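You operate a simulated robot arm through the tools that you are given. There is no shell and no other tool.

You run a simulated robot arm. Do the job below in one go: nothing can be reset, and whatever is moved stays where it is left.

TASK
Tighten tail screw three, then tail screw two, with the cream driver.
Fine: switch off, lock and try the belt isolator first; leave it locked; driver back on the tool ledge.

It is judged by the outcome, as a careful person would: the job done as asked, and still so three seconds after it is handed in. It fails if anything else is knocked over, pushed out of place, dropped, spilled or broken.

THE ROBOT
A 7-joint arm with a two-finger parallel gripper, fixed in place. Base frame: the origin is on the floor under the middle of its stand, x ahead of it, y to its left, z up. Units: mm, rad, N and s.
It reaches about 1524 mm from its shoulder. Its first joint turns from -2.601 to 2.601 rad. Payload 3.5 kg.
The tool frame sits at the grasp point between the pads (the TCP): z along the fingers, y along the line on which they close. The tips reach 23 mm beyond it. The gripper opens to 94 mm. The fingers are 38 mm wide and 10 mm thick; the gripper's body (54 by 96 mm) begins 39 mm behind the TCP.
Orientation is that of the tool frame in the base frame, as [roll, pitch, yaw] about the fixed x, y, z axes, in that order (R = Rz(yaw) Ry(pitch) Rx(roll)). With the fingers straight down and closing along the base's y, the tool's x points along the base's -x, its y along +y and its z along -z.

THE INTERFACE
- The arm moves only by the tool step_arm. Its argument "motion" is a list of rows, each an object of numbers (a shift or turn left out is 0, a gripper value left out holds the last): "dx", "dy", "dz": the shift along the tool's x, y, z in mm; "rx", "ry", "rz": the turn, a rotation vector about the tool's x, y, z in rad; "grip": the opening in per cent of the stroke, from 0 (shut) to 100 (fully open). In form: [{"dx": .., "dy": .., "dz": .., "rx": .., "ry": .., "rz": .., "grip": ..}, ...]. A call has 1 to 20 rows; each row shifts and turns the commanded pose from where the row before left it, along the tool's axes as they then stand. Each row takes 0.2 s and may step no farther than 50 mm and 0.15 rad from the row before; otherwise, or with a gripper value out of range, the whole call is refused. A pose out of reach is approached as far as the arm can. The call stops where the force on the tool passes 90 N (or 10 N more than at its start, if that is more) or the arm is blocked; 0.2 s more then pass. Each finger travels about 153 mm/s and halts on what it meets, pressing with about 32 N; the grip force reading is that of the motor and also rises with nothing between the fingers. The clock runs only during rows and for 0.2 s after the last one: add rows that do not move to give the fingers time. The reply holds the time, the measured pose of the TCP, the force on the tool along the base axes, the opening and the grip force, in the units named above and with some noise, with the torque about the TCP (base axes, N m) and any sound that the robot's microphone picked up.
- Cameras (640 x 400 px; columns grow to the right, rows downward): "scene" is fixed at [400.1, 649.2, 1430.9]; the picture's right is [-0.97, -0.24, 0.00], its down [-0.09, 0.35, -0.93] and it looks along [0.22, -0.91, -0.36] (base axes); focal length 363 px, centre (320, 200). "wrist" rides on the gripper at [86, 16, -74] in the tool frame; the picture's right is [-0.18, 0.98, 0.00], its down [-0.58, -0.11, -0.81] and it looks along [-0.79, -0.15, 0.59] (tool axes); focal length 243 px, centre (320, 200). There is no depth. A picture from a camera that has moved, and an enlarged one, comes with that camera's place and axes in the base frame and with its lens.
- capture(camera): a new picture of that camera. No time passes.
- close_up(camera, box): a new picture of the part [left, top, right, bottom] of that camera's present view, enlarged. No time passes.
- sign_off(): hands the job in; it is judged then, once.

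Places have to be worked out from the pictures, the camera data and where the tool is seen. Open the gripper and draw the arm clear of the work before you hand the job in, unless the task says otherwise.

The tools are called after "Request:" as name(argument=value, ...) on one line, values as JSON. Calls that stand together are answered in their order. step_arm: Moves the arm, as the interface text tells. Its arguments: {"type":"object","properties":{"motion":{"type":"array","items":{"type":"object","properties":{"dx":{"type":"number"},"dy":{"type":"number"},"dz":{"type":"number"},"rx":{"type":"number"},"ry":{"type":"number"},"rz":{"type":"number"},"grip":{"type":"number"}}}}},"required":["motion"]} The other tools are called the same way: capture (camera) takes a picture; close_up (camera, box) takes an enlarged picture of a part of a camera's view; sign_off () hands the job in.

At the start:

```text
clock: 0.0
eef_pos: [519.2, -966.4, 1207.0]
orientation: [3.141, 0.001, 3.14]
force: [-0.1, 0.5, 0.5]
torque: [0.03, 0.02, 0.02]
grip_width: 93.7
grip_force: 0.1
```

scene: 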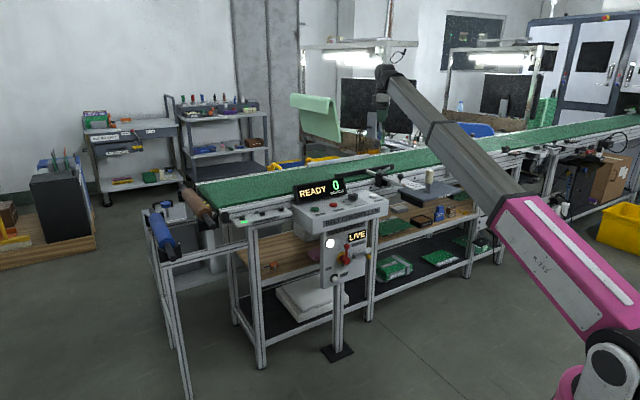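
wrist: 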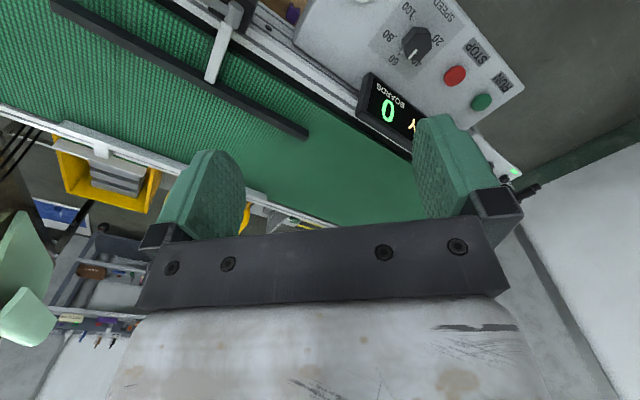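

I start by looking closely at the parts of the scene that matter: the control box with the isolator, the conveyor's tail end, and possible tool ledges.

Request:
close_up(camera="scene", box=[280, 170, 400, 290])

Request:
close_up(camera="scene", box=[130, 170, 290, 270])

Request:
close_up(camera="scene", box=[360, 150, 500, 240])

Request:
capture(camera="wrist")

```text
3.33 times, centred on (340, 230) of scene
camera zoom: at [400.1, 649.2, 1430.9], right [-0.97, -0.24, 0.0], down [-0.09, 0.35, -0.93], along [0.22, -0.91, -0.36], focal length 1211 px, centre (253, 100)
```

zoom: 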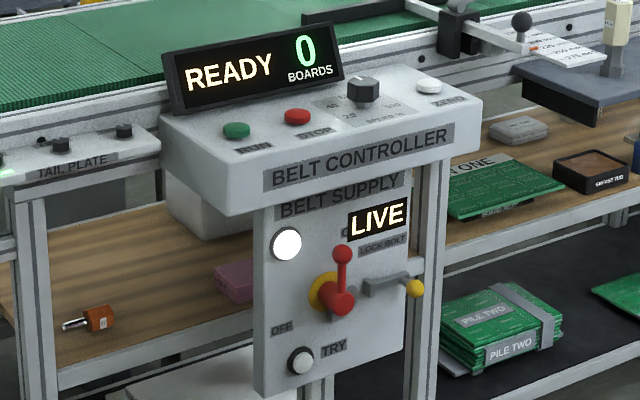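

```text
4.00 times, centred on (210, 220) of scene
camera zoom: at [400.1, 649.2, 1430.9], right [-0.97, -0.24, 0.0], down [-0.09, 0.35, -0.93], along [0.22, -0.91, -0.36], focal length 1453 px, centre (760, 120)
```

zoom: 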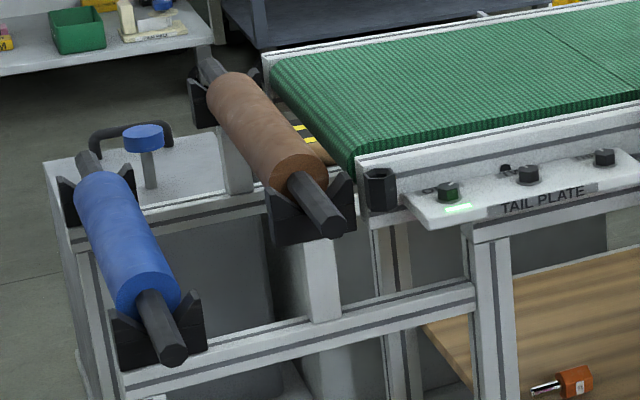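

```text
4.44 times, centred on (430, 195) of scene
camera zoom: at [400.1, 649.2, 1430.9], right [-0.97, -0.24, 0.0], down [-0.09, 0.35, -0.93], along [0.22, -0.91, -0.36], focal length 1614 px, centre (-169, 222)
```

zoom: 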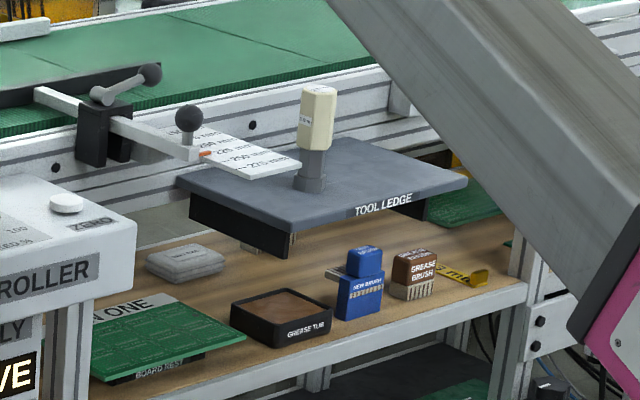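

```text
taken
camera wrist: at [432.3, -951.4, 1281.7], right [0.18, 0.98, 0.0], down [0.58, -0.11, 0.81], along [0.79, -0.15, -0.59], focal length 243 px, centre (320, 200)
```

wrist: 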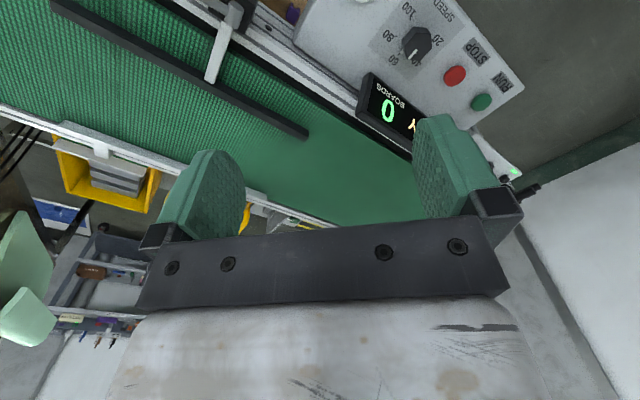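

The wrist view and scene view agree: the speed knob is at about [610, -837, 872], so the control box faces roughly +y towards the scene camera. I retreat the hand towards the robot, above everything, and turn it so that the wrist camera faces the panel.

Request:
step_arm(motion=[{"dx": -12, "dy": 46, "dz": 5}, {"dx": -12, "dy": 46, "dz": 5}, {"dx": -12, "dy": 46, "dz": 5}, {"dx": -12, "dy": 46, "dz": 5}, {"dx": -12, "dy": 46, "dz": 5}, {"dx": -12, "dy": 46, "dz": 5}, {"dx": -12, "dy": 46, "dz": 5}, {"dx": -12, "dy": 46, "dz": 5}, {"dx": -12, "dy": 46, "dz": 5}, {"rz": 0.1428}, {"rz": 0.1428}, {"rz": 0.1428}, {"rz": 0.1428}, {"rz": 0.1428}, {"rz": 0.1428}, {"rz": 0.1428}, {"rz": 0.1428}, {"rz": 0.1428}, {"rz": 0.1428}, {"rz": 0.1428}])

```text
clock: 2.2
eef_pos: [625.7, -554.2, 1162.7]
orientation: [-3.132, -0.002, 3.106]
force: [-9.2, -20.9, -3.1]
torque: [1.8, -1.16, 2.06]
grip_width: 94.0
grip_force: 0.0
stopped in row 10: the force on the tool passed its limit at 153 N (the readings are from after the stop); the commanded pose is now the measured one
```

The call stopped at 153 N just as the turn began; I look at both cameras to see what was touched.

Request:
capture(camera="scene")

Request:
capture(camera="wrist")

```text
taken
```

scene: 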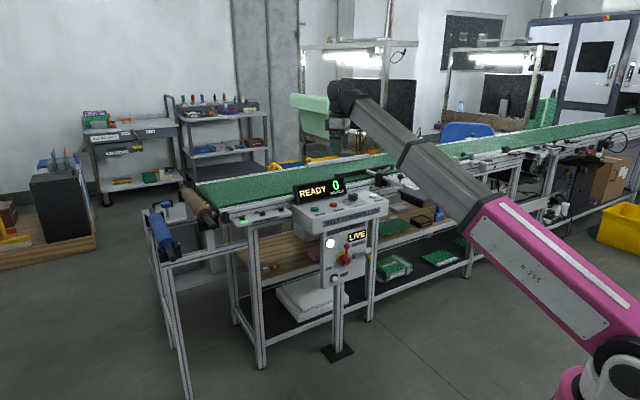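

```text
taken
camera wrist: at [541.0, -534.4, 1237.0], right [0.22, 0.98, -0.01], down [0.58, -0.12, 0.81], along [0.79, -0.18, -0.59], focal length 243 px, centre (320, 200)
```

wrist: 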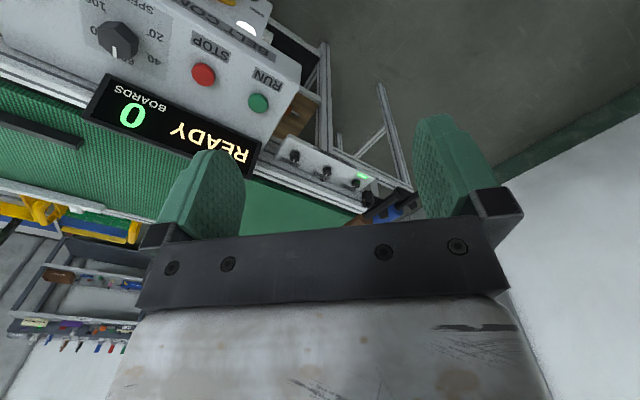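

Nothing is near the hand, so the force was from the abrupt stop of a fast move; I will ramp motions from now on. I finish turning the hand so the camera looks towards -y.

Request:
step_arm(motion=[{}, {"rz": 0.04}, {"rz": 0.08}, {"rz": 0.1}, {"rz": 0.1}, {"rz": 0.1}, {"rz": 0.1}, {"rz": 0.1}, {"rz": 0.1}, {"rz": 0.1}, {"rz": 0.1}, {"rz": 0.1}, {"rz": 0.1}, {"rz": 0.1}, {"rz": 0.1}, {"rz": 0.1}, {"rz": 0.08}, {"rz": 0.035}, {}])

Request:
capture(camera="wrist")

```text
clock: 2.8
eef_pos: [626.0, -554.6, 1161.4]
orientation: [-3.131, -0.002, 3.106]
force: [-7.6, -18.1, -3.2]
torque: [1.59, -1.03, 1.84]
grip_width: 93.6
grip_force: 0.0
stopped in row 2: the force on the tool passed its limit at 106 N (the readings are from after the stop); the commanded pose is now the measured one
```

```text
taken
camera wrist: at [541.1, -534.4, 1237.0], right [0.22, 0.98, -0.01], down [0.58, -0.12, 0.81], along [0.79, -0.19, -0.59], focal length 243 px, centre (320, 200)
```

wrist: 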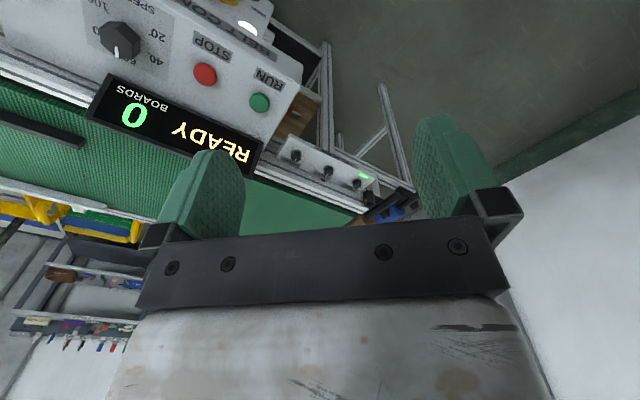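

A steady ~20 N with torque remains, so the hand touches something — perhaps the robot's own forearm. I look closely.

Request:
close_up(camera="scene", box=[290, 60, 450, 180])

```text
3.33 times, centred on (370, 120) of scene
camera zoom: at [400.1, 649.2, 1430.9], right [-0.97, -0.24, 0.0], down [-0.09, 0.35, -0.93], along [0.22, -0.91, -0.36], focal length 1211 px, centre (153, 467)
```

zoom: 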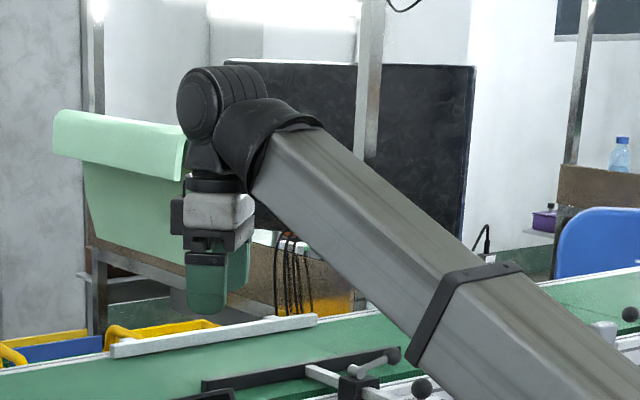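

The gripper body is folded against the robot's own forearm. I back off along the path I came by (away from the base) in gentle steps.

Request:
step_arm(motion=[{"dx": 2, "dy": -8, "dz": 0}, {"dx": 4, "dy": -15}, {"dx": 5, "dy": -22}, {"dx": 5, "dy": -22}, {"dx": 5, "dy": -22}, {"dx": 3, "dy": -12}, {"dx": 1, "dy": -5}, {}])

```text
clock: 4.5
eef_pos: [596.8, -660.4, 1165.2]
orientation: [-3.129, -0.002, 3.1]
force: [0.7, 0.4, -0.3]
torque: [-0.01, 0.02, -0.04]
grip_width: 93.9
grip_force: 0.1
```

Clear again (forces near zero). Now I tilt the fingers outward (towards -y) to open the wrist angle before turning the camera round.

Request:
step_arm(motion=[{"rx": 0.03}, {"rx": 0.06}, {"rx": 0.09}, {"rx": 0.09}, {"rx": 0.09}, {"rx": 0.09}, {"rx": 0.08}, {"rx": 0.05}, {"rx": 0.02}, {}])

Request:
close_up(camera="scene", box=[290, 60, 450, 180])

```text
clock: 6.8
eef_pos: [596.0, -659.3, 1163.7]
orientation: [-2.528, -0.003, 3.1]
force: [-0.1, -0.1, -0.8]
torque: [-0.02, -0.03, -0.02]
grip_width: 94.1
grip_force: 0.1
```

```text
3.33 times, centred on (370, 120) of scene
camera zoom: at [400.1, 649.2, 1430.9], right [-0.97, -0.24, 0.0], down [-0.09, 0.35, -0.93], along [0.22, -0.91, -0.36], focal length 1211 px, centre (153, 467)
```

zoom: 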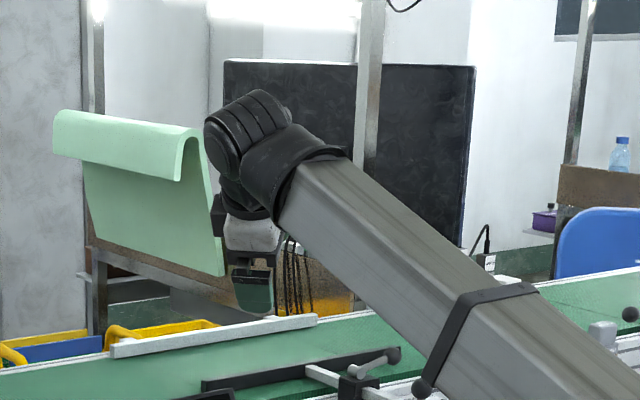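

Now the slow turn about the finger axis to bring the camera to the robot's side.

Request:
step_arm(motion=[{"rz": 0.03}, {"rz": 0.06}, {"rz": 0.09}, {"rz": 0.1}, {"rz": 0.1}, {"rz": 0.1}, {"rz": 0.1}, {"rz": 0.1}, {"rz": 0.1}, {"rz": 0.1}, {"rz": 0.1}, {"rz": 0.1}, {"rz": 0.1}, {"rz": 0.1}, {"rz": 0.1}, {"rz": 0.1}, {"rz": 0.07}, {"rz": 0.04}, {"rz": 0.02}, {}])

Request:
capture(camera="wrist")

```text
clock: 10.9
eef_pos: [597.2, -659.8, 1163.1]
orientation: [3.116, 0.61, 1.482]
force: [0.0, 0.4, 0.1]
torque: [0.04, 0.0, 0.0]
grip_width: 94.1
grip_force: 0.0
```

```text
taken
camera wrist: at [622.1, -547.6, 1175.0], right [0.97, -0.22, 0.13], down [-0.13, 0.0, 0.99], along [-0.22, -0.97, -0.03], focal length 243 px, centre (320, 200)
```

wrist: 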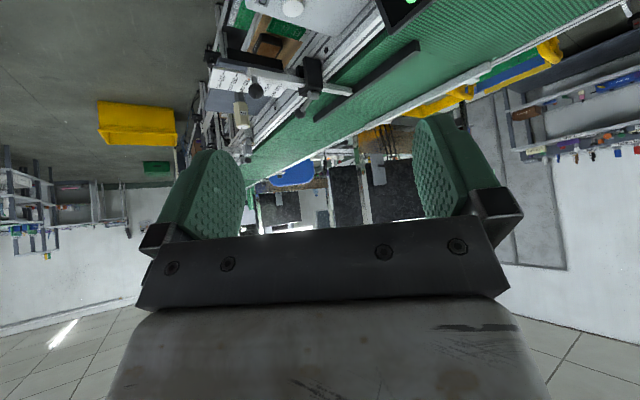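

The hand turned freely. The conveyor seems to run diagonally in the base frame; I enlarge parts of this view to measure its direction and locate things.

Request:
close_up(camera="wrist", box=[180, 0, 460, 200])

Request:
close_up(camera="scene", box=[300, 195, 384, 295])

Request:
close_up(camera="scene", box=[215, 195, 295, 245])

```text
2.00 times, centred on (320, 100) of wrist
camera zoom: at [622.1, -547.6, 1175.0], right [0.97, -0.22, 0.13], down [-0.13, 0.0, 0.99], along [-0.22, -0.97, -0.03], focal length 485 px, centre (320, 400)
```

zoom: 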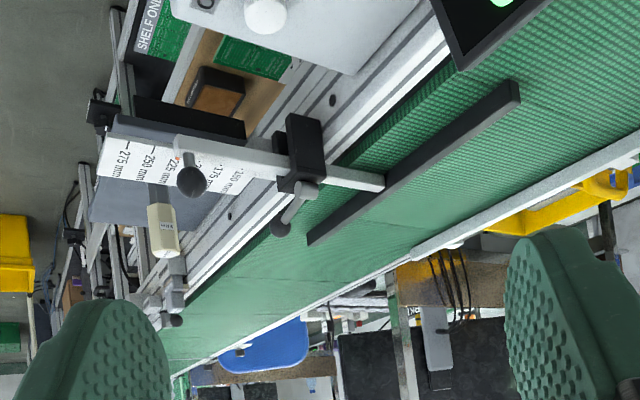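

```text
4.00 times, centred on (342, 245) of scene
camera zoom: at [400.1, 649.2, 1430.9], right [-0.97, -0.24, 0.0], down [-0.09, 0.35, -0.93], along [0.22, -0.91, -0.36], focal length 1453 px, centre (232, 20)
```

zoom: 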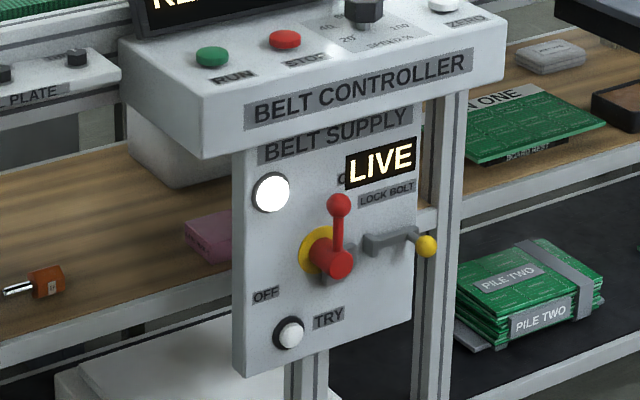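

```text
8.00 times, centred on (255, 220) of scene
camera zoom: at [400.1, 649.2, 1430.9], right [-0.97, -0.24, 0.0], down [-0.09, 0.35, -0.93], along [0.22, -0.91, -0.36], focal length 2905 px, centre (840, 40)
```

zoom: 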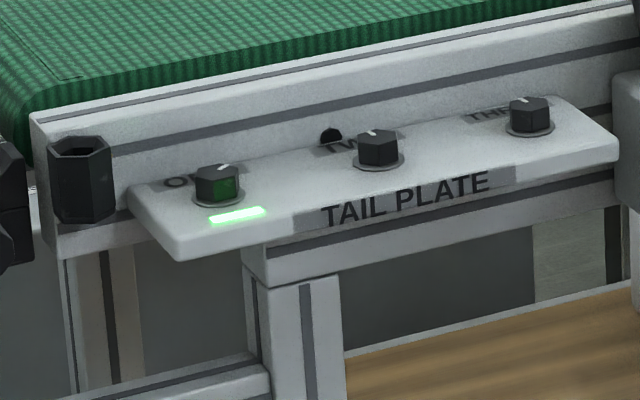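

Lines in both views put the belt at about 45° in the base frame: its front faces [-0.71, 0.71, 0], nearly towards the robot. I turn the hand about the vertical so it points squarely at that front, then go down in front of the panel to look.

Request:
step_arm(motion=[{"rx": -0.017, "rz": -0.025}, {"rx": -0.034, "rz": -0.049}, {"rx": -0.052, "rz": -0.074}, {"rx": -0.052, "rz": -0.074}, {"rx": -0.052, "rz": -0.074}, {"rx": -0.052, "rz": -0.074}, {"rx": -0.052, "rz": -0.074}, {"rx": -0.052, "rz": -0.074}, {"rx": -0.052, "rz": -0.074}, {"rx": -0.052, "rz": -0.074}, {"rx": -0.026, "rz": -0.037}, {"rx": -0.012, "rz": -0.016}, {}])

Request:
capture(camera="wrist")

```text
clock: 13.8
eef_pos: [596.7, -658.7, 1164.0]
orientation: [3.125, 0.626, 2.368]
force: [0.0, -0.2, -1.2]
torque: [0.02, 0.0, 0.0]
grip_width: 94.0
grip_force: 0.1
```

```text
taken
camera wrist: at [526.1, -569.2, 1173.4], right [0.79, 0.6, 0.12], down [-0.09, -0.09, 0.99], along [0.61, -0.79, -0.02], focal length 243 px, centre (320, 200)
```

wrist: 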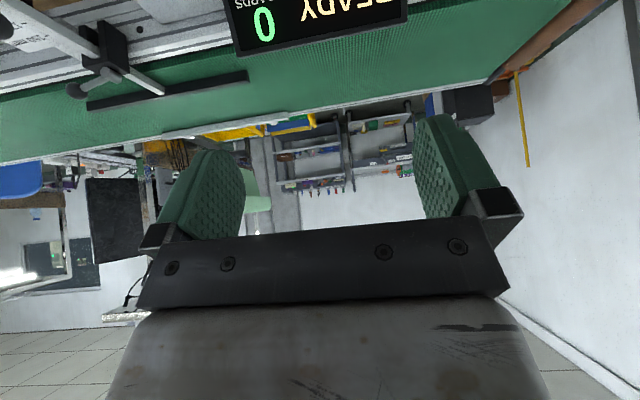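

Pointing is right. I now descend in front of the panel, staying about 250 mm away from it.

Request:
step_arm(motion=[{"dx": 8.3, "dy": -0.8, "dz": 4.5}, {"dx": 16.6, "dy": -1.6, "dz": 9}, {"dx": 27.7, "dy": -2.7, "dz": 15}, {"dx": 27.7, "dy": -2.7, "dz": 15}, {"dx": 27.7, "dy": -2.7, "dz": 15}, {"dx": 27.7, "dy": -2.7, "dz": 15}, {"dx": 27.7, "dy": -2.7, "dz": 15}, {"dx": 27.7, "dy": -2.7, "dz": 15}, {"dx": 27.7, "dy": -2.7, "dz": 15}, {"dx": 27.7, "dy": -2.7, "dz": 15}, {"dx": 27.7, "dy": -2.7, "dz": 15}, {"dx": 27.7, "dy": -2.7, "dz": 15}, {"dx": 27.7, "dy": -2.7, "dz": 15}, {"dx": 16.6, "dy": -1.6, "dz": 9}, {"dx": 8.3, "dy": -0.8, "dz": 4.5}, {}])

Request:
capture(camera="wrist")

Request:
capture(camera="scene")

```text
clock: 17.1
eef_pos: [452.0, -558.6, 798.5]
orientation: [3.126, 0.626, 2.366]
force: [0.1, 0.3, 0.1]
torque: [-0.04, 0.02, -0.02]
grip_width: 94.0
grip_force: 0.0
```

```text
taken
camera wrist: at [381.2, -468.5, 808.7], right [0.79, 0.6, 0.12], down [-0.09, -0.09, 0.99], along [0.61, -0.79, -0.02], focal length 243 px, centre (320, 200)
```

wrist: 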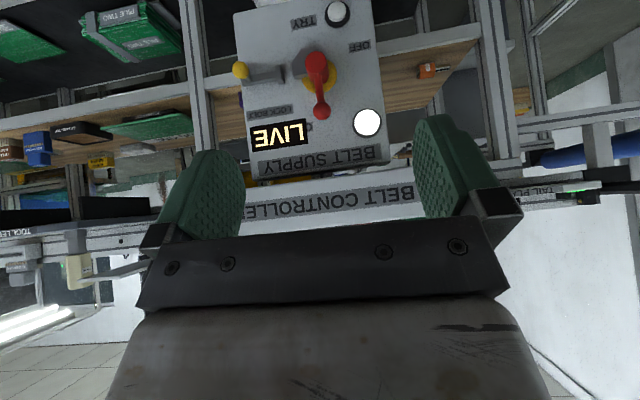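

```text
taken
```

scene: 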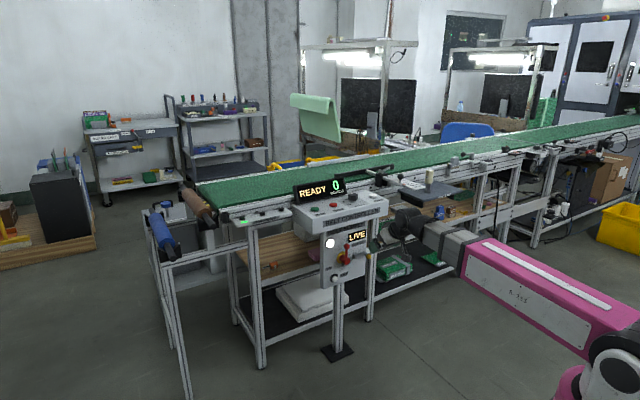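

A straight view of the isolator panel. I enlarge it to measure handle, bolt and button.

Request:
close_up(camera="wrist", box=[220, 0, 400, 180])

Request:
close_up(camera="scene", box=[310, 215, 390, 290])

```text
2.22 times, centred on (310, 90) of wrist
camera zoom: at [381.2, -468.5, 808.7], right [0.79, 0.6, 0.12], down [-0.09, -0.09, 0.99], along [0.61, -0.79, -0.02], focal length 539 px, centre (342, 444)
```

zoom: 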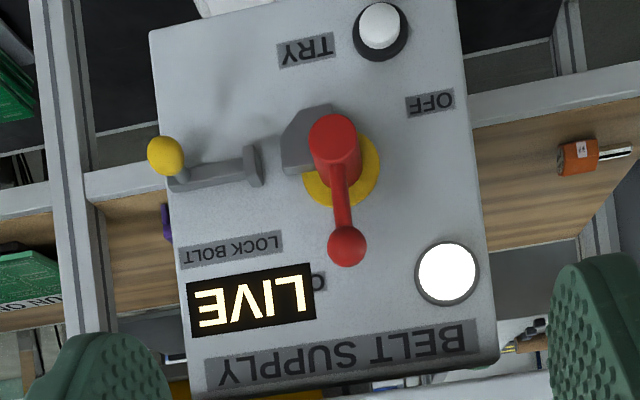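

```text
5.33 times, centred on (350, 252) of scene
camera zoom: at [400.1, 649.2, 1430.9], right [-0.97, -0.24, 0.0], down [-0.09, 0.35, -0.93], along [0.22, -0.91, -0.36], focal length 1937 px, centre (160, -80)
```

zoom: 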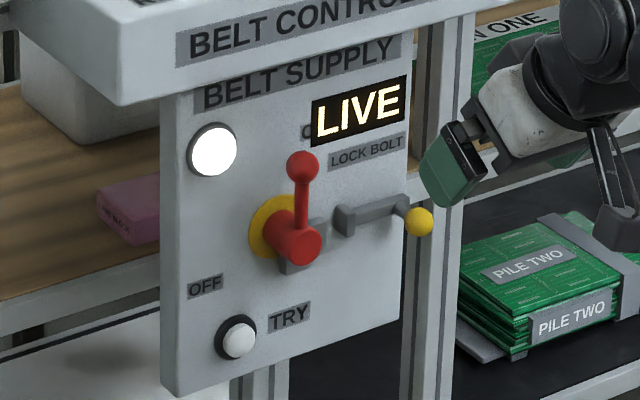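

Triangulating from both cameras: handle hub ≈ [618,-744,597] with lever ball at z≈669 (ON, upright), bolt ball ≈ [529,-819,591], TRY ≈ [669,-736,503]. I tilt the hand until the fingers point horizontally into the panel, still 250 mm away from it.

Request:
step_arm(motion=[{"ry": -0.03}, {"ry": -0.06}, {"ry": -0.09}, {"ry": -0.09}, {"ry": -0.09}, {"ry": -0.09}, {"ry": -0.09}, {"ry": -0.09}, {"ry": -0.09}, {"ry": -0.09}, {"ry": -0.08}, {"ry": -0.034}, {"ry": -0.02}, {}])

Request:
capture(camera="wrist")

Request:
capture(camera="scene")

```text
clock: 20.1
eef_pos: [454.9, -555.2, 798.6]
orientation: [2.927, 1.485, 2.191]
force: [0.2, -0.6, -0.2]
torque: [0.0, 0.01, -0.01]
grip_width: 93.9
grip_force: 0.1
out of reach, approached as far as the arm can: row 11
```

```text
taken
camera wrist: at [406.5, -488.7, 719.3], right [0.67, 0.71, 0.2], down [-0.64, 0.42, 0.65], along [0.38, -0.56, 0.74], focal length 243 px, centre (320, 200)
```

wrist: 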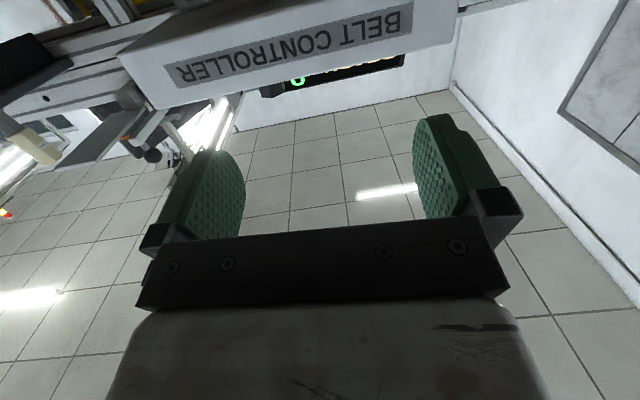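

```text
taken
```

scene: 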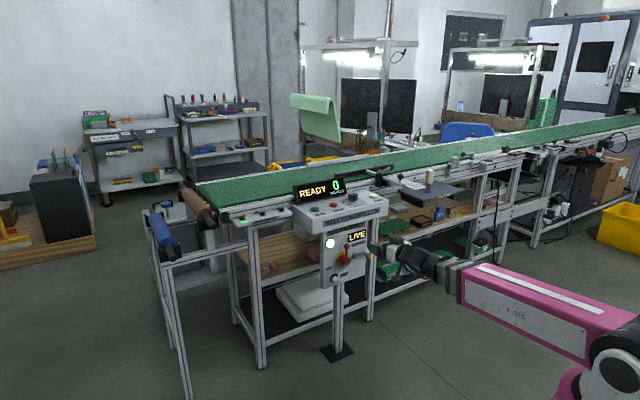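

The arm was folded to its limit there. A 45° finger tilt gives a useful camera view and clears the box front (n-plane of box ≈ 50 mm ahead of the panel), so I tilt back part of the way.

Request:
step_arm(motion=[{"ry": 0.03}, {"ry": 0.06}, {"ry": 0.09}, {"ry": 0.09}, {"ry": 0.09}, {"ry": 0.09}, {"ry": 0.09}, {"ry": 0.09}, {"ry": 0.06}, {"ry": 0.03}, {}])

```text
clock: 22.6
eef_pos: [457.9, -552.8, 800.7]
orientation: [3.107, 0.841, 2.401]
force: [-0.4, 0.0, 0.3]
torque: [0.02, 0.05, -0.01]
grip_width: 93.9
grip_force: 0.2
out of reach, approached as far as the arm can: row 3
```

I straighten the hand to an exact 45° tilt square to the panel, close the fingers to use them as a pusher, and check the pose.

Request:
step_arm(motion=[{"rx": 0.034, "ry": 0.0275, "rz": 0.016, "grip": 0}, {"rx": 0.034, "ry": 0.0275, "rz": 0.016}, {}, {}])

```text
clock: 23.6
eef_pos: [457.8, -554.1, 798.9]
orientation: [-3.141, 0.785, 2.356]
force: [0.2, -0.1, -0.5]
torque: [0.02, -0.02, 0.03]
grip_width: 0.0
grip_force: 31.6
```

Pose is exact now. I move to a stand-off point to the right of the lever, about 90 mm in front of the panel.

Request:
step_arm(motion=[{"dx": -0.6, "dy": -1.9, "dz": 7.8}, {"dx": -1.2, "dy": -3.9, "dz": 15.6}, {"dx": -2.05, "dy": -6.47, "dz": 26}, {"dx": -2.05, "dy": -6.47, "dz": 26}, {"dx": -2.05, "dy": -6.47, "dz": 26}, {"dx": -2.05, "dy": -6.47, "dz": 26}, {"dx": -2.05, "dy": -6.47, "dz": 26}, {"dx": -2.05, "dy": -6.47, "dz": 26}, {"dx": -2.05, "dy": -6.47, "dz": 26}, {"dx": -1.2, "dy": -3.9, "dz": 15.6}, {"dx": -0.6, "dy": -1.9, "dz": 7.8}, {}])

Request:
capture(camera="wrist")

Request:
close_up(camera="scene", box=[310, 200, 410, 290])

```text
clock: 26.1
eef_pos: [539.7, -717.6, 651.0]
orientation: [-3.139, 0.787, 2.356]
force: [-0.4, 0.2, -0.2]
torque: [0.01, -0.01, 0.03]
grip_width: 0.2
grip_force: 31.6
```

```text
taken
camera wrist: at [470.7, -626.1, 642.3], right [0.79, 0.6, 0.13], down [-0.19, 0.04, 0.98], along [0.59, -0.8, 0.14], focal length 243 px, centre (320, 200)
```

wrist: 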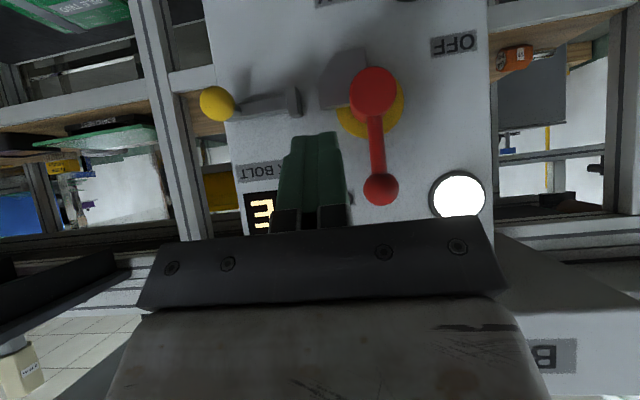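

```text
4.44 times, centred on (360, 245) of scene
camera zoom: at [400.1, 649.2, 1430.9], right [-0.97, -0.24, 0.0], down [-0.09, 0.35, -0.93], along [0.22, -0.91, -0.36], focal length 1614 px, centre (142, 0)
```

zoom: 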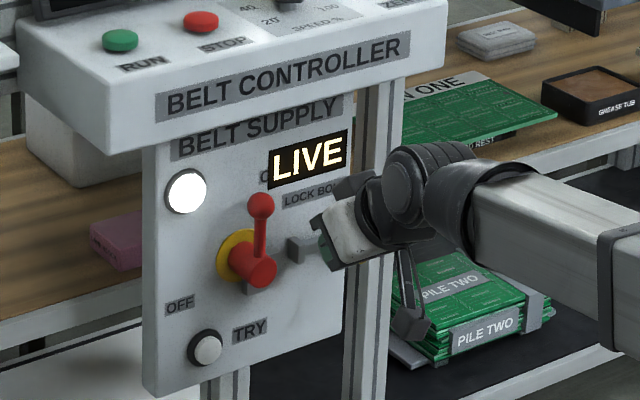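

The close view confirms hub at u≈90 mm, z≈596 and ball z≈667 in the panel frame, and the closed fingers stand to the lever's right. I move in toward the panel beside the lever, stopping ~20 mm short of the plate.

Request:
step_arm(motion=[{"dx": -4, "dz": 5}, {"dx": -9, "dz": 10}, {"dx": -10, "dz": 11}, {"dx": -10, "dz": 11}, {"dx": -7.5, "dz": 8.5}, {"dx": -3.3, "dz": 4}, {}])

Request:
capture(camera="wrist")

Request:
close_up(camera="scene", box=[310, 200, 410, 290])

```text
clock: 27.8
eef_pos: [586.7, -763.9, 647.0]
orientation: [-3.14, 0.785, 2.356]
force: [0.9, -0.4, 0.3]
torque: [-0.01, 0.02, -0.01]
grip_width: 0.0
grip_force: 32.0
```

```text
taken
camera wrist: at [517.7, -672.9, 637.2], right [0.79, 0.6, 0.13], down [-0.19, 0.04, 0.98], along [0.59, -0.8, 0.14], focal length 243 px, centre (320, 200)
```

wrist: 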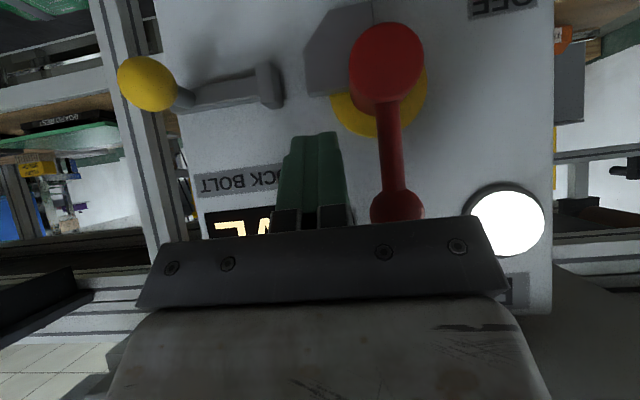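

```text
4.44 times, centred on (360, 245) of scene
camera zoom: at [400.1, 649.2, 1430.9], right [-0.97, -0.24, 0.0], down [-0.09, 0.35, -0.93], along [0.22, -0.91, -0.36], focal length 1614 px, centre (142, 0)
```

zoom: 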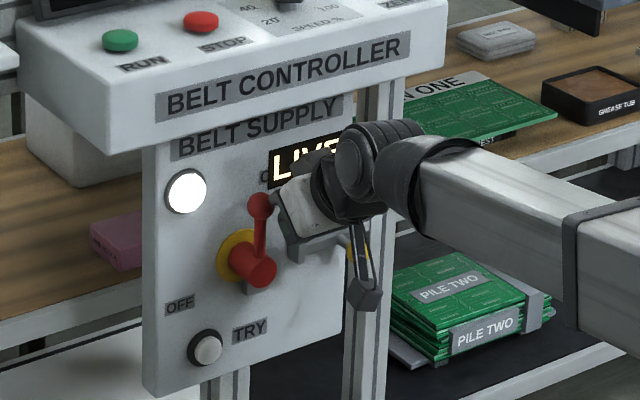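

The fingers are beside the lever with room all round. I push it left and down in an arc about the hub towards OFF.

Request:
step_arm(motion=[{"dy": 4}, {"dy": 8}, {"dy": 7.8}, {"dy": 4.3, "dx": -1.1, "dz": -1.1}, {"dy": 4.3, "dx": -1.1, "dz": -1.1}, {"dy": 5.2, "dx": -0.7, "dz": -0.7}, {"dy": 5.2, "dx": -0.7, "dz": -0.7}, {"dy": 6, "dx": 0.4, "dz": 0.4}, {"dy": 6, "dx": 0.4, "dz": 0.4}, {"dy": 6.2, "dx": 1.8, "dz": 1.8}, {"dy": 6.2, "dx": 1.8, "dz": 1.8}, {"dy": 5.6, "dx": 3.2, "dz": 3.2}, {"dy": 5.7, "dx": 3.3, "dz": 3.3}, {"dy": 4.1, "dx": 4.7, "dz": 4.7}, {"dy": 4.2, "dx": 4.7, "dz": 4.7}, {"dy": 1, "dx": 3, "dz": 3}, {"dx": 2, "dz": 2}, {}])

Request:
capture(camera="wrist")

Request:
close_up(camera="scene", box=[310, 200, 410, 290])

```text
clock: 31.6
eef_pos: [643.7, -704.2, 618.0]
orientation: [-3.138, 0.791, 2.358]
force: [-13.2, 3.2, 42.3]
torque: [-0.46, 0.0, -0.05]
grip_width: 0.0
grip_force: 32.2
```

```text
taken
camera wrist: at [575.7, -612.5, 609.0], right [0.79, 0.6, 0.13], down [-0.19, 0.04, 0.98], along [0.59, -0.8, 0.15], focal length 243 px, centre (320, 200)
```

wrist: 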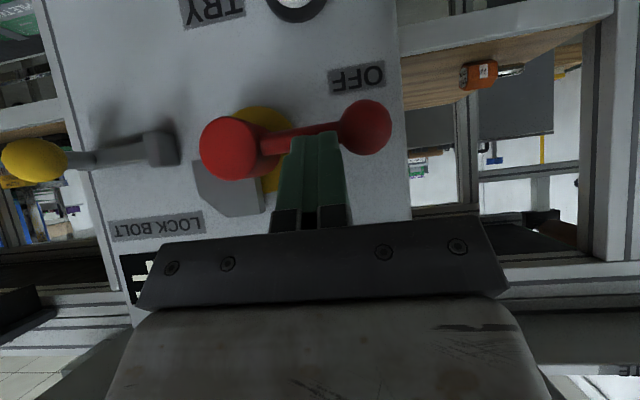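

```text
4.44 times, centred on (360, 245) of scene
camera zoom: at [400.1, 649.2, 1430.9], right [-0.97, -0.24, 0.0], down [-0.09, 0.35, -0.93], along [0.22, -0.91, -0.36], focal length 1614 px, centre (142, 0)
```

zoom: 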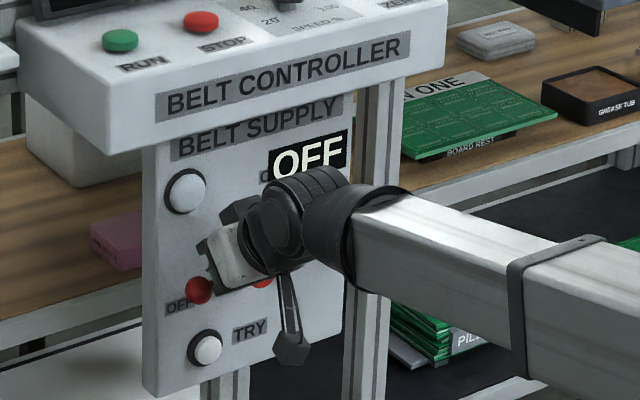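

The display now reads OFF and the lever lies at its left stop. I lift off the lever, back out, and travel right to a point beside the bolt's yellow ball (u≈205, z≈591).

Request:
step_arm(motion=[{"dx": -4.2, "dz": -4.2}, {"dx": 6, "dz": -6}, {"dx": 14, "dz": -14}, {"dx": 16, "dz": -16}, {"dx": 9, "dz": -9}, {"dx": 3.1, "dz": -3.1}, {"dy": -7.6, "dx": 0.8, "dz": 0.8}, {"dy": -15.2, "dx": 1.6, "dz": 1.6}, {"dy": -25.3, "dx": 2.7, "dz": 2.7}, {"dy": -25.3, "dx": 2.7, "dz": 2.7}, {"dy": -25.3, "dx": 2.7, "dz": 2.7}, {"dy": -25.3, "dx": 2.7, "dz": 2.7}, {"dy": -25.3, "dx": 2.7, "dz": 2.7}, {"dy": -25.3, "dx": 2.7, "dz": 2.7}, {"dy": -15.2, "dx": 1.6, "dz": 1.6}, {"dy": -7.6, "dx": 0.8, "dz": 0.8}, {}])

Request:
capture(camera="wrist")

Request:
close_up(camera="scene", box=[310, 200, 410, 290])

```text
clock: 35.1
eef_pos: [457.9, -796.2, 592.4]
orientation: [-3.14, 0.785, 2.358]
force: [1.0, -0.1, -0.3]
torque: [0.04, 0.01, -0.02]
grip_width: 0.0
grip_force: 31.7
```

```text
taken
camera wrist: at [389.6, -704.9, 583.6], right [0.79, 0.6, 0.13], down [-0.19, 0.04, 0.98], along [0.59, -0.8, 0.14], focal length 243 px, centre (320, 200)
```

wrist: 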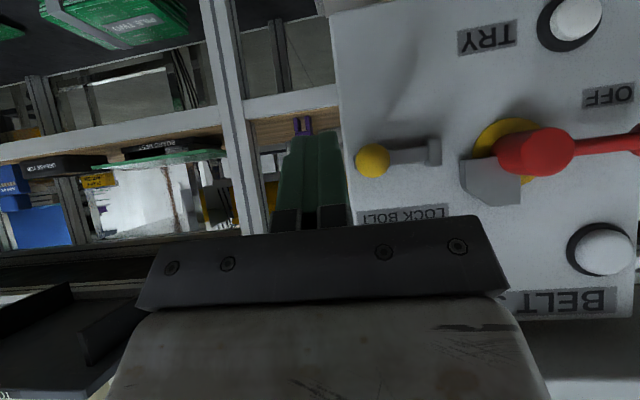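

```text
4.44 times, centred on (360, 245) of scene
camera zoom: at [400.1, 649.2, 1430.9], right [-0.97, -0.24, 0.0], down [-0.09, 0.35, -0.93], along [0.22, -0.91, -0.36], focal length 1614 px, centre (142, 0)
```

zoom: 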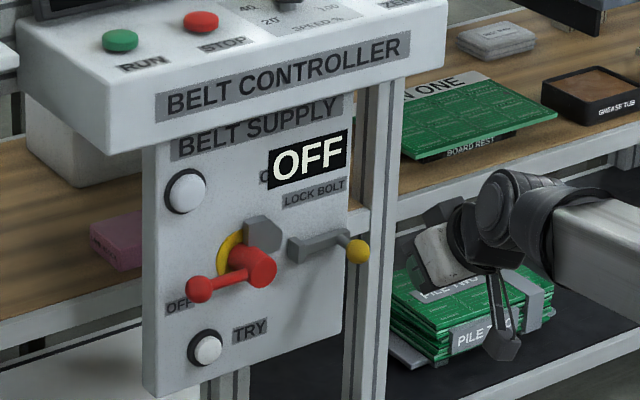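

Handle stays at OFF. The bolt ball sits just left of my fingers; I move in to its depth (still clear of it sideways).

Request:
step_arm(motion=[{"dx": -4, "dz": 4.2}, {"dx": -9, "dz": 9.5}, {"dx": -10, "dz": 10.6}, {"dx": -8.4, "dz": 8.9}, {"dx": -4, "dz": 4.2}, {}])

Request:
capture(camera="wrist")

Request:
close_up(camera="scene", box=[310, 200, 410, 290])

```text
clock: 36.5
eef_pos: [494.3, -832.0, 589.9]
orientation: [-3.14, 0.785, 2.357]
force: [0.3, 0.8, -0.6]
torque: [0.01, 0.0, 0.0]
grip_width: 0.1
grip_force: 31.9
```

```text
taken
camera wrist: at [425.8, -741.5, 581.9], right [0.79, 0.6, 0.13], down [-0.19, 0.04, 0.98], along [0.59, -0.8, 0.14], focal length 243 px, centre (320, 200)
```

wrist: 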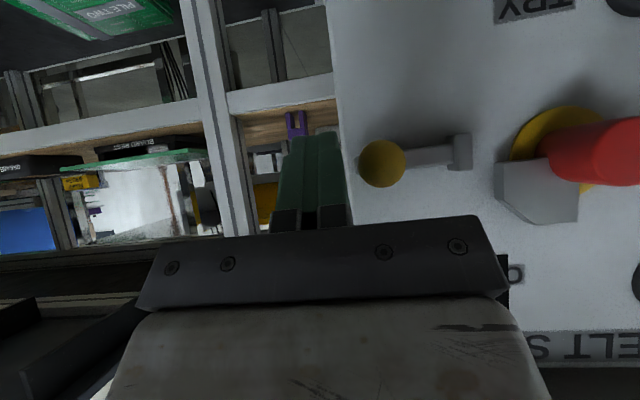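

```text
4.44 times, centred on (360, 245) of scene
camera zoom: at [400.1, 649.2, 1430.9], right [-0.97, -0.24, 0.0], down [-0.09, 0.35, -0.93], along [0.22, -0.91, -0.36], focal length 1614 px, centre (142, 0)
```

zoom: 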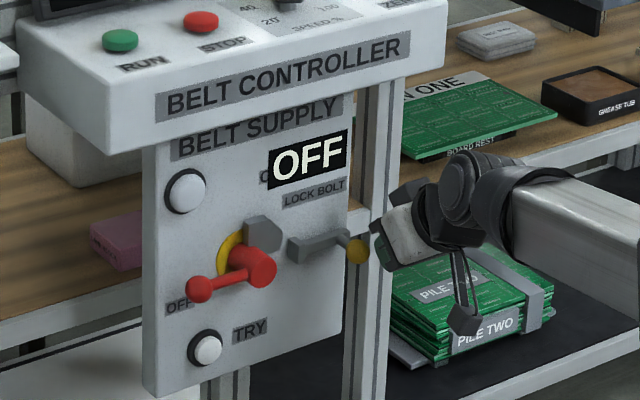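

Fingertips and ball are side by side at the same depth. I push left in small steps and watch the force.

Request:
step_arm(motion=[{"dy": 3}, {"dy": 4}, {"dy": 4}, {"dy": 4}, {"dy": 4}, {"dy": 4}, {"dy": 4}, {"dy": 4}, {"dy": 3}, {}])

Request:
capture(camera="wrist")

```text
clock: 38.8
eef_pos: [518.1, -808.3, 589.8]
orientation: [-3.14, 0.786, 2.356]
force: [-0.5, 0.6, -0.2]
torque: [-0.03, 0.04, -0.02]
grip_width: 0.2
grip_force: 32.8
```

```text
taken
camera wrist: at [449.7, -717.0, 581.9], right [0.79, 0.6, 0.13], down [-0.19, 0.04, 0.98], along [0.59, -0.8, 0.14], focal length 243 px, centre (320, 200)
```

wrist: 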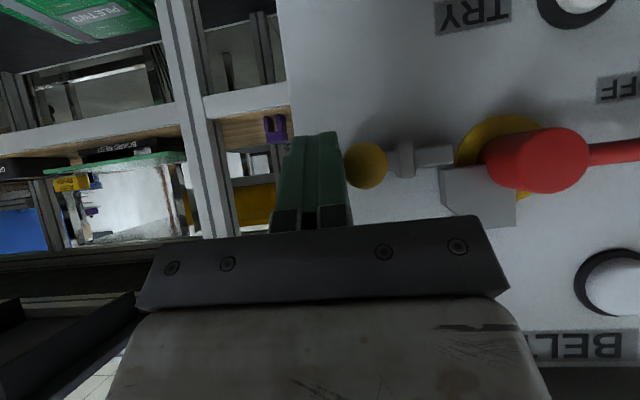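

The bolt slides: its rod now extends through the guide towards the hub. I continue until it seats at its stop.

Request:
step_arm(motion=[{"dy": 2}, {"dy": 3}, {"dy": 3}, {"dy": 3}, {"dy": 2}, {}])

Request:
capture(camera="wrist")

Request:
close_up(camera="scene", box=[310, 200, 410, 290])

```text
clock: 40.1
eef_pos: [526.8, -799.9, 590.6]
orientation: [-3.139, 0.786, 2.356]
force: [1.3, -0.8, 0.1]
torque: [-0.01, -0.03, 0.02]
grip_width: 0.1
grip_force: 32.0
```

```text
taken
camera wrist: at [459.0, -708.3, 582.6], right [0.79, 0.6, 0.13], down [-0.19, 0.04, 0.98], along [0.59, -0.8, 0.14], focal length 243 px, centre (320, 200)
```

wrist: 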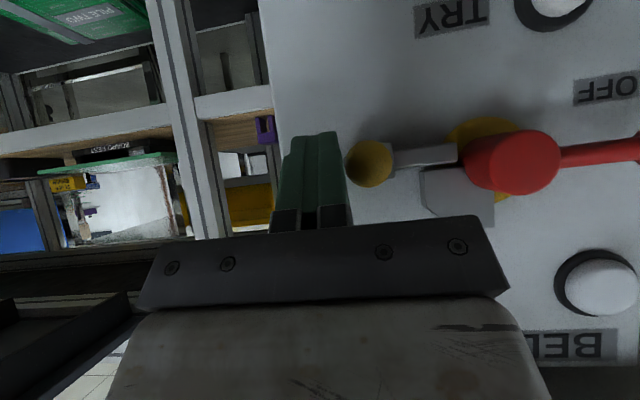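

```text
4.44 times, centred on (360, 245) of scene
camera zoom: at [400.1, 649.2, 1430.9], right [-0.97, -0.24, 0.0], down [-0.09, 0.35, -0.93], along [0.22, -0.91, -0.36], focal length 1614 px, centre (142, 0)
```

zoom: 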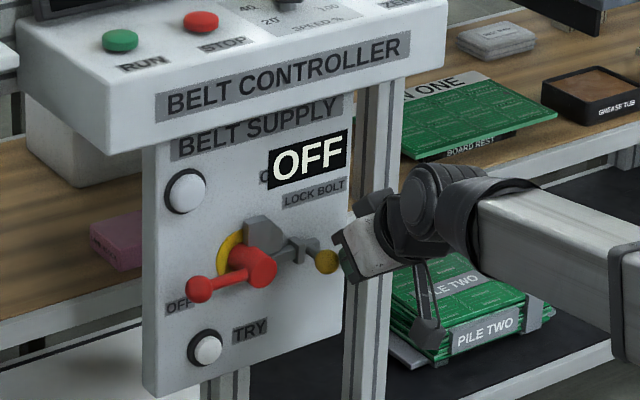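

The bolt end is now under the keeper. No stop felt yet; I push on in small steps.

Request:
step_arm(motion=[{"dy": 2}, {"dy": 2}, {"dy": 2}, {"dy": 2}, {}])

Request:
capture(camera="wrist")

Request:
close_up(camera="scene", box=[320, 215, 390, 275])

```text
clock: 41.4
eef_pos: [530.4, -797.3, 589.9]
orientation: [-3.138, 0.787, 2.356]
force: [-32.2, -29.1, -0.3]
torque: [-0.14, 0.14, -0.92]
grip_width: 0.1
grip_force: 32.1
```

```text
taken
camera wrist: at [462.3, -705.0, 582.2], right [0.79, 0.6, 0.13], down [-0.19, 0.04, 0.98], along [0.58, -0.8, 0.14], focal length 243 px, centre (320, 200)
```

wrist: 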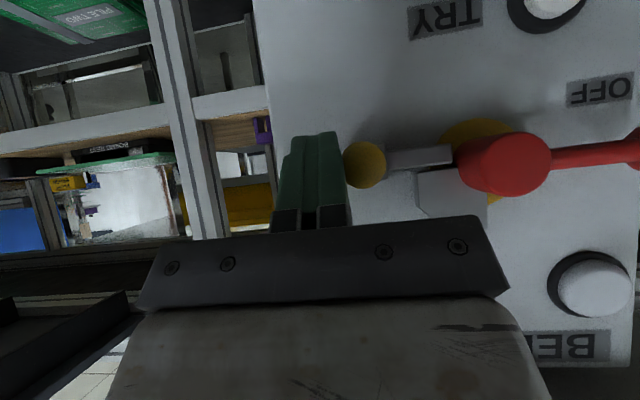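

```text
6.67 times, centred on (355, 245) of scene
camera zoom: at [400.1, 649.2, 1430.9], right [-0.97, -0.24, 0.0], down [-0.09, 0.35, -0.93], along [0.22, -0.91, -0.36], focal length 2421 px, centre (87, -100)
```

zoom: 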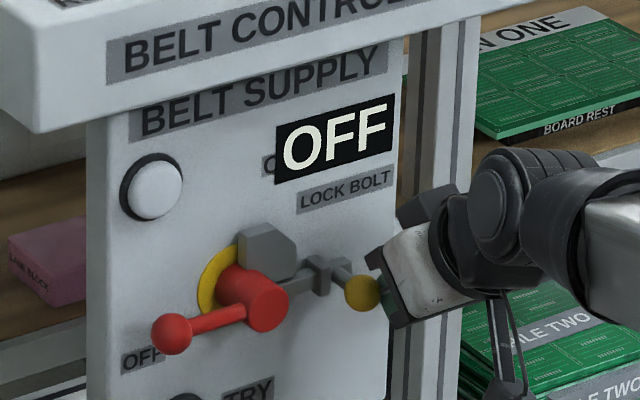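

A firm stop at ~43 N: the bolt is fully home under the keeper, display reads OFF. I back off and travel to a point in front of the TRY button.

Request:
step_arm(motion=[{"dy": -4}, {"dy": -5}, {"dx": 7, "dz": -7}, {"dx": 14, "dz": -14}, {"dx": 12, "dz": -12}, {"dx": 6, "dz": -6}, {"dy": 6, "dx": 2.4, "dz": 2.4}, {"dy": 12, "dx": 4.8, "dz": 4.8}, {"dy": 20, "dx": 8, "dz": 8}, {"dy": 20, "dx": 8, "dz": 8}, {"dy": 20, "dx": 8, "dz": 8}, {"dy": 20, "dx": 8, "dz": 8}, {"dy": 20, "dx": 8, "dz": 8}, {"dy": 16, "dx": 6.4, "dz": 6.4}, {"dy": 11, "dx": 4, "dz": 4}, {"dy": 4.3, "dx": 1.8, "dz": 1.8}, {}])

Request:
capture(camera="wrist")

Request:
close_up(camera="scene", box=[310, 200, 410, 290])

```text
clock: 45.0
eef_pos: [593.4, -655.8, 506.0]
orientation: [-3.14, 0.787, 2.357]
force: [-0.3, -0.5, 0.2]
torque: [-0.01, 0.02, -0.02]
grip_width: 0.0
grip_force: 31.5
```

```text
taken
camera wrist: at [525.1, -564.4, 498.1], right [0.79, 0.6, 0.13], down [-0.19, 0.04, 0.98], along [0.59, -0.8, 0.14], focal length 243 px, centre (320, 200)
```

wrist: 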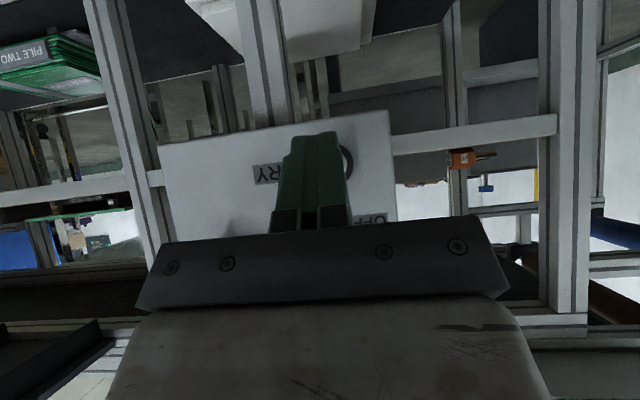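

```text
4.44 times, centred on (360, 245) of scene
camera zoom: at [400.1, 649.2, 1430.9], right [-0.97, -0.24, 0.0], down [-0.09, 0.35, -0.93], along [0.22, -0.91, -0.36], focal length 1614 px, centre (142, 0)
```

zoom: 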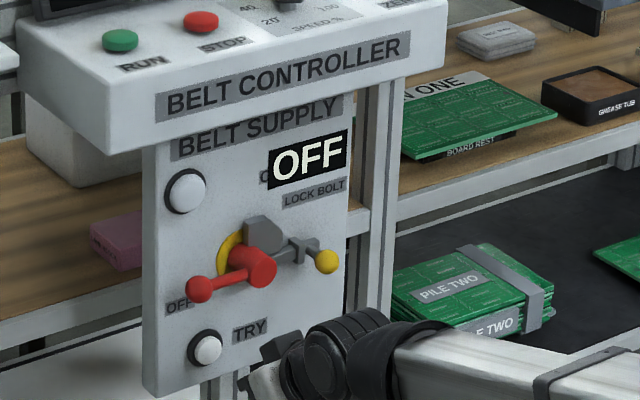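

Handle, bolt and button are all visible in the scene view; the button centre is at u≈47, z≈503, right ahead of the fingers. I advance towards it.

Request:
step_arm(motion=[{"dx": -4, "dz": 4, "dy": -3}, {"dx": -9, "dz": 9}, {"dx": -11, "dz": 11}, {"dx": -10, "dz": 10}, {"dx": -5.4, "dz": 5.4}, {"dx": -3, "dz": 3}, {}])

Request:
close_up(camera="scene", box=[310, 200, 410, 290])

```text
clock: 46.5
eef_pos: [634.4, -699.1, 505.8]
orientation: [-3.14, 0.785, 2.356]
force: [0.1, 0.1, 0.6]
torque: [0.0, 0.05, -0.01]
grip_width: 0.0
grip_force: 32.2
```

```text
4.44 times, centred on (360, 245) of scene
camera zoom: at [400.1, 649.2, 1430.9], right [-0.97, -0.24, 0.0], down [-0.09, 0.35, -0.93], along [0.22, -0.91, -0.36], focal length 1614 px, centre (142, 0)
```

zoom: 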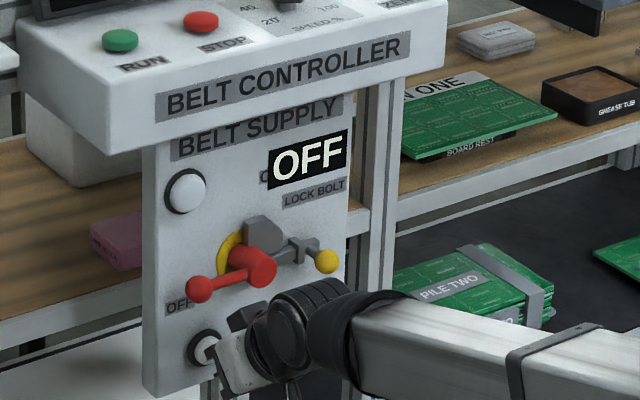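

Still no contact. I press on gently, about 2 mm per step.

Request:
step_arm(motion=[{"dx": -1.5, "dz": 1.5}, {"dx": -1.5, "dz": 1.5}, {"dx": -1.5, "dz": 1.5}, {"dx": -1.5, "dz": 1.5}, {"dx": -1.5, "dz": 1.5}, {}])

Request:
close_up(camera="scene", box=[310, 200, 410, 290])

```text
clock: 48.0
eef_pos: [640.3, -706.9, 505.9]
orientation: [-3.141, 0.785, 2.356]
force: [0.1, 0.4, -0.1]
torque: [0.01, -0.02, -0.02]
grip_width: 0.0
grip_force: 31.4
```

```text
4.44 times, centred on (360, 245) of scene
camera zoom: at [400.1, 649.2, 1430.9], right [-0.97, -0.24, 0.0], down [-0.09, 0.35, -0.93], along [0.22, -0.91, -0.36], focal length 1614 px, centre (142, 0)
```

zoom: 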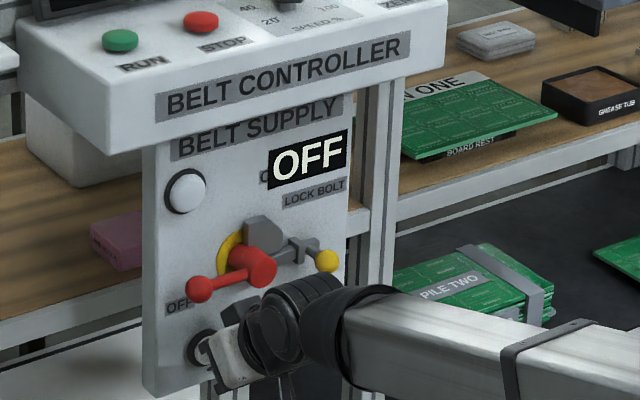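

No contact yet at ~982 mm; button cap should be within the next 10 mm. Continue gently.

Request:
step_arm(motion=[{"dx": -1.2, "dz": 1.2}, {"dx": -1.2, "dz": 1.2}, {"dx": -1.2, "dz": 1.2}, {"dx": -1.2, "dz": 1.2}, {}])

Request:
close_up(camera="scene", box=[310, 200, 410, 290])

```text
clock: 49.1
eef_pos: [645.7, -712.9, 506.6]
orientation: [-3.139, 0.785, 2.356]
force: [0.0, 0.9, 0.7]
torque: [0.0, 0.01, 0.01]
grip_width: 0.0
grip_force: 31.9
```

```text
4.44 times, centred on (360, 245) of scene
camera zoom: at [400.1, 649.2, 1430.9], right [-0.97, -0.24, 0.0], down [-0.09, 0.35, -0.93], along [0.22, -0.91, -0.36], focal length 1614 px, centre (142, 0)
```

zoom: 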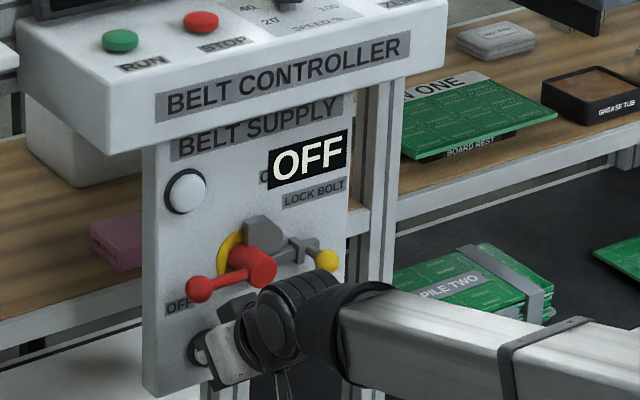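

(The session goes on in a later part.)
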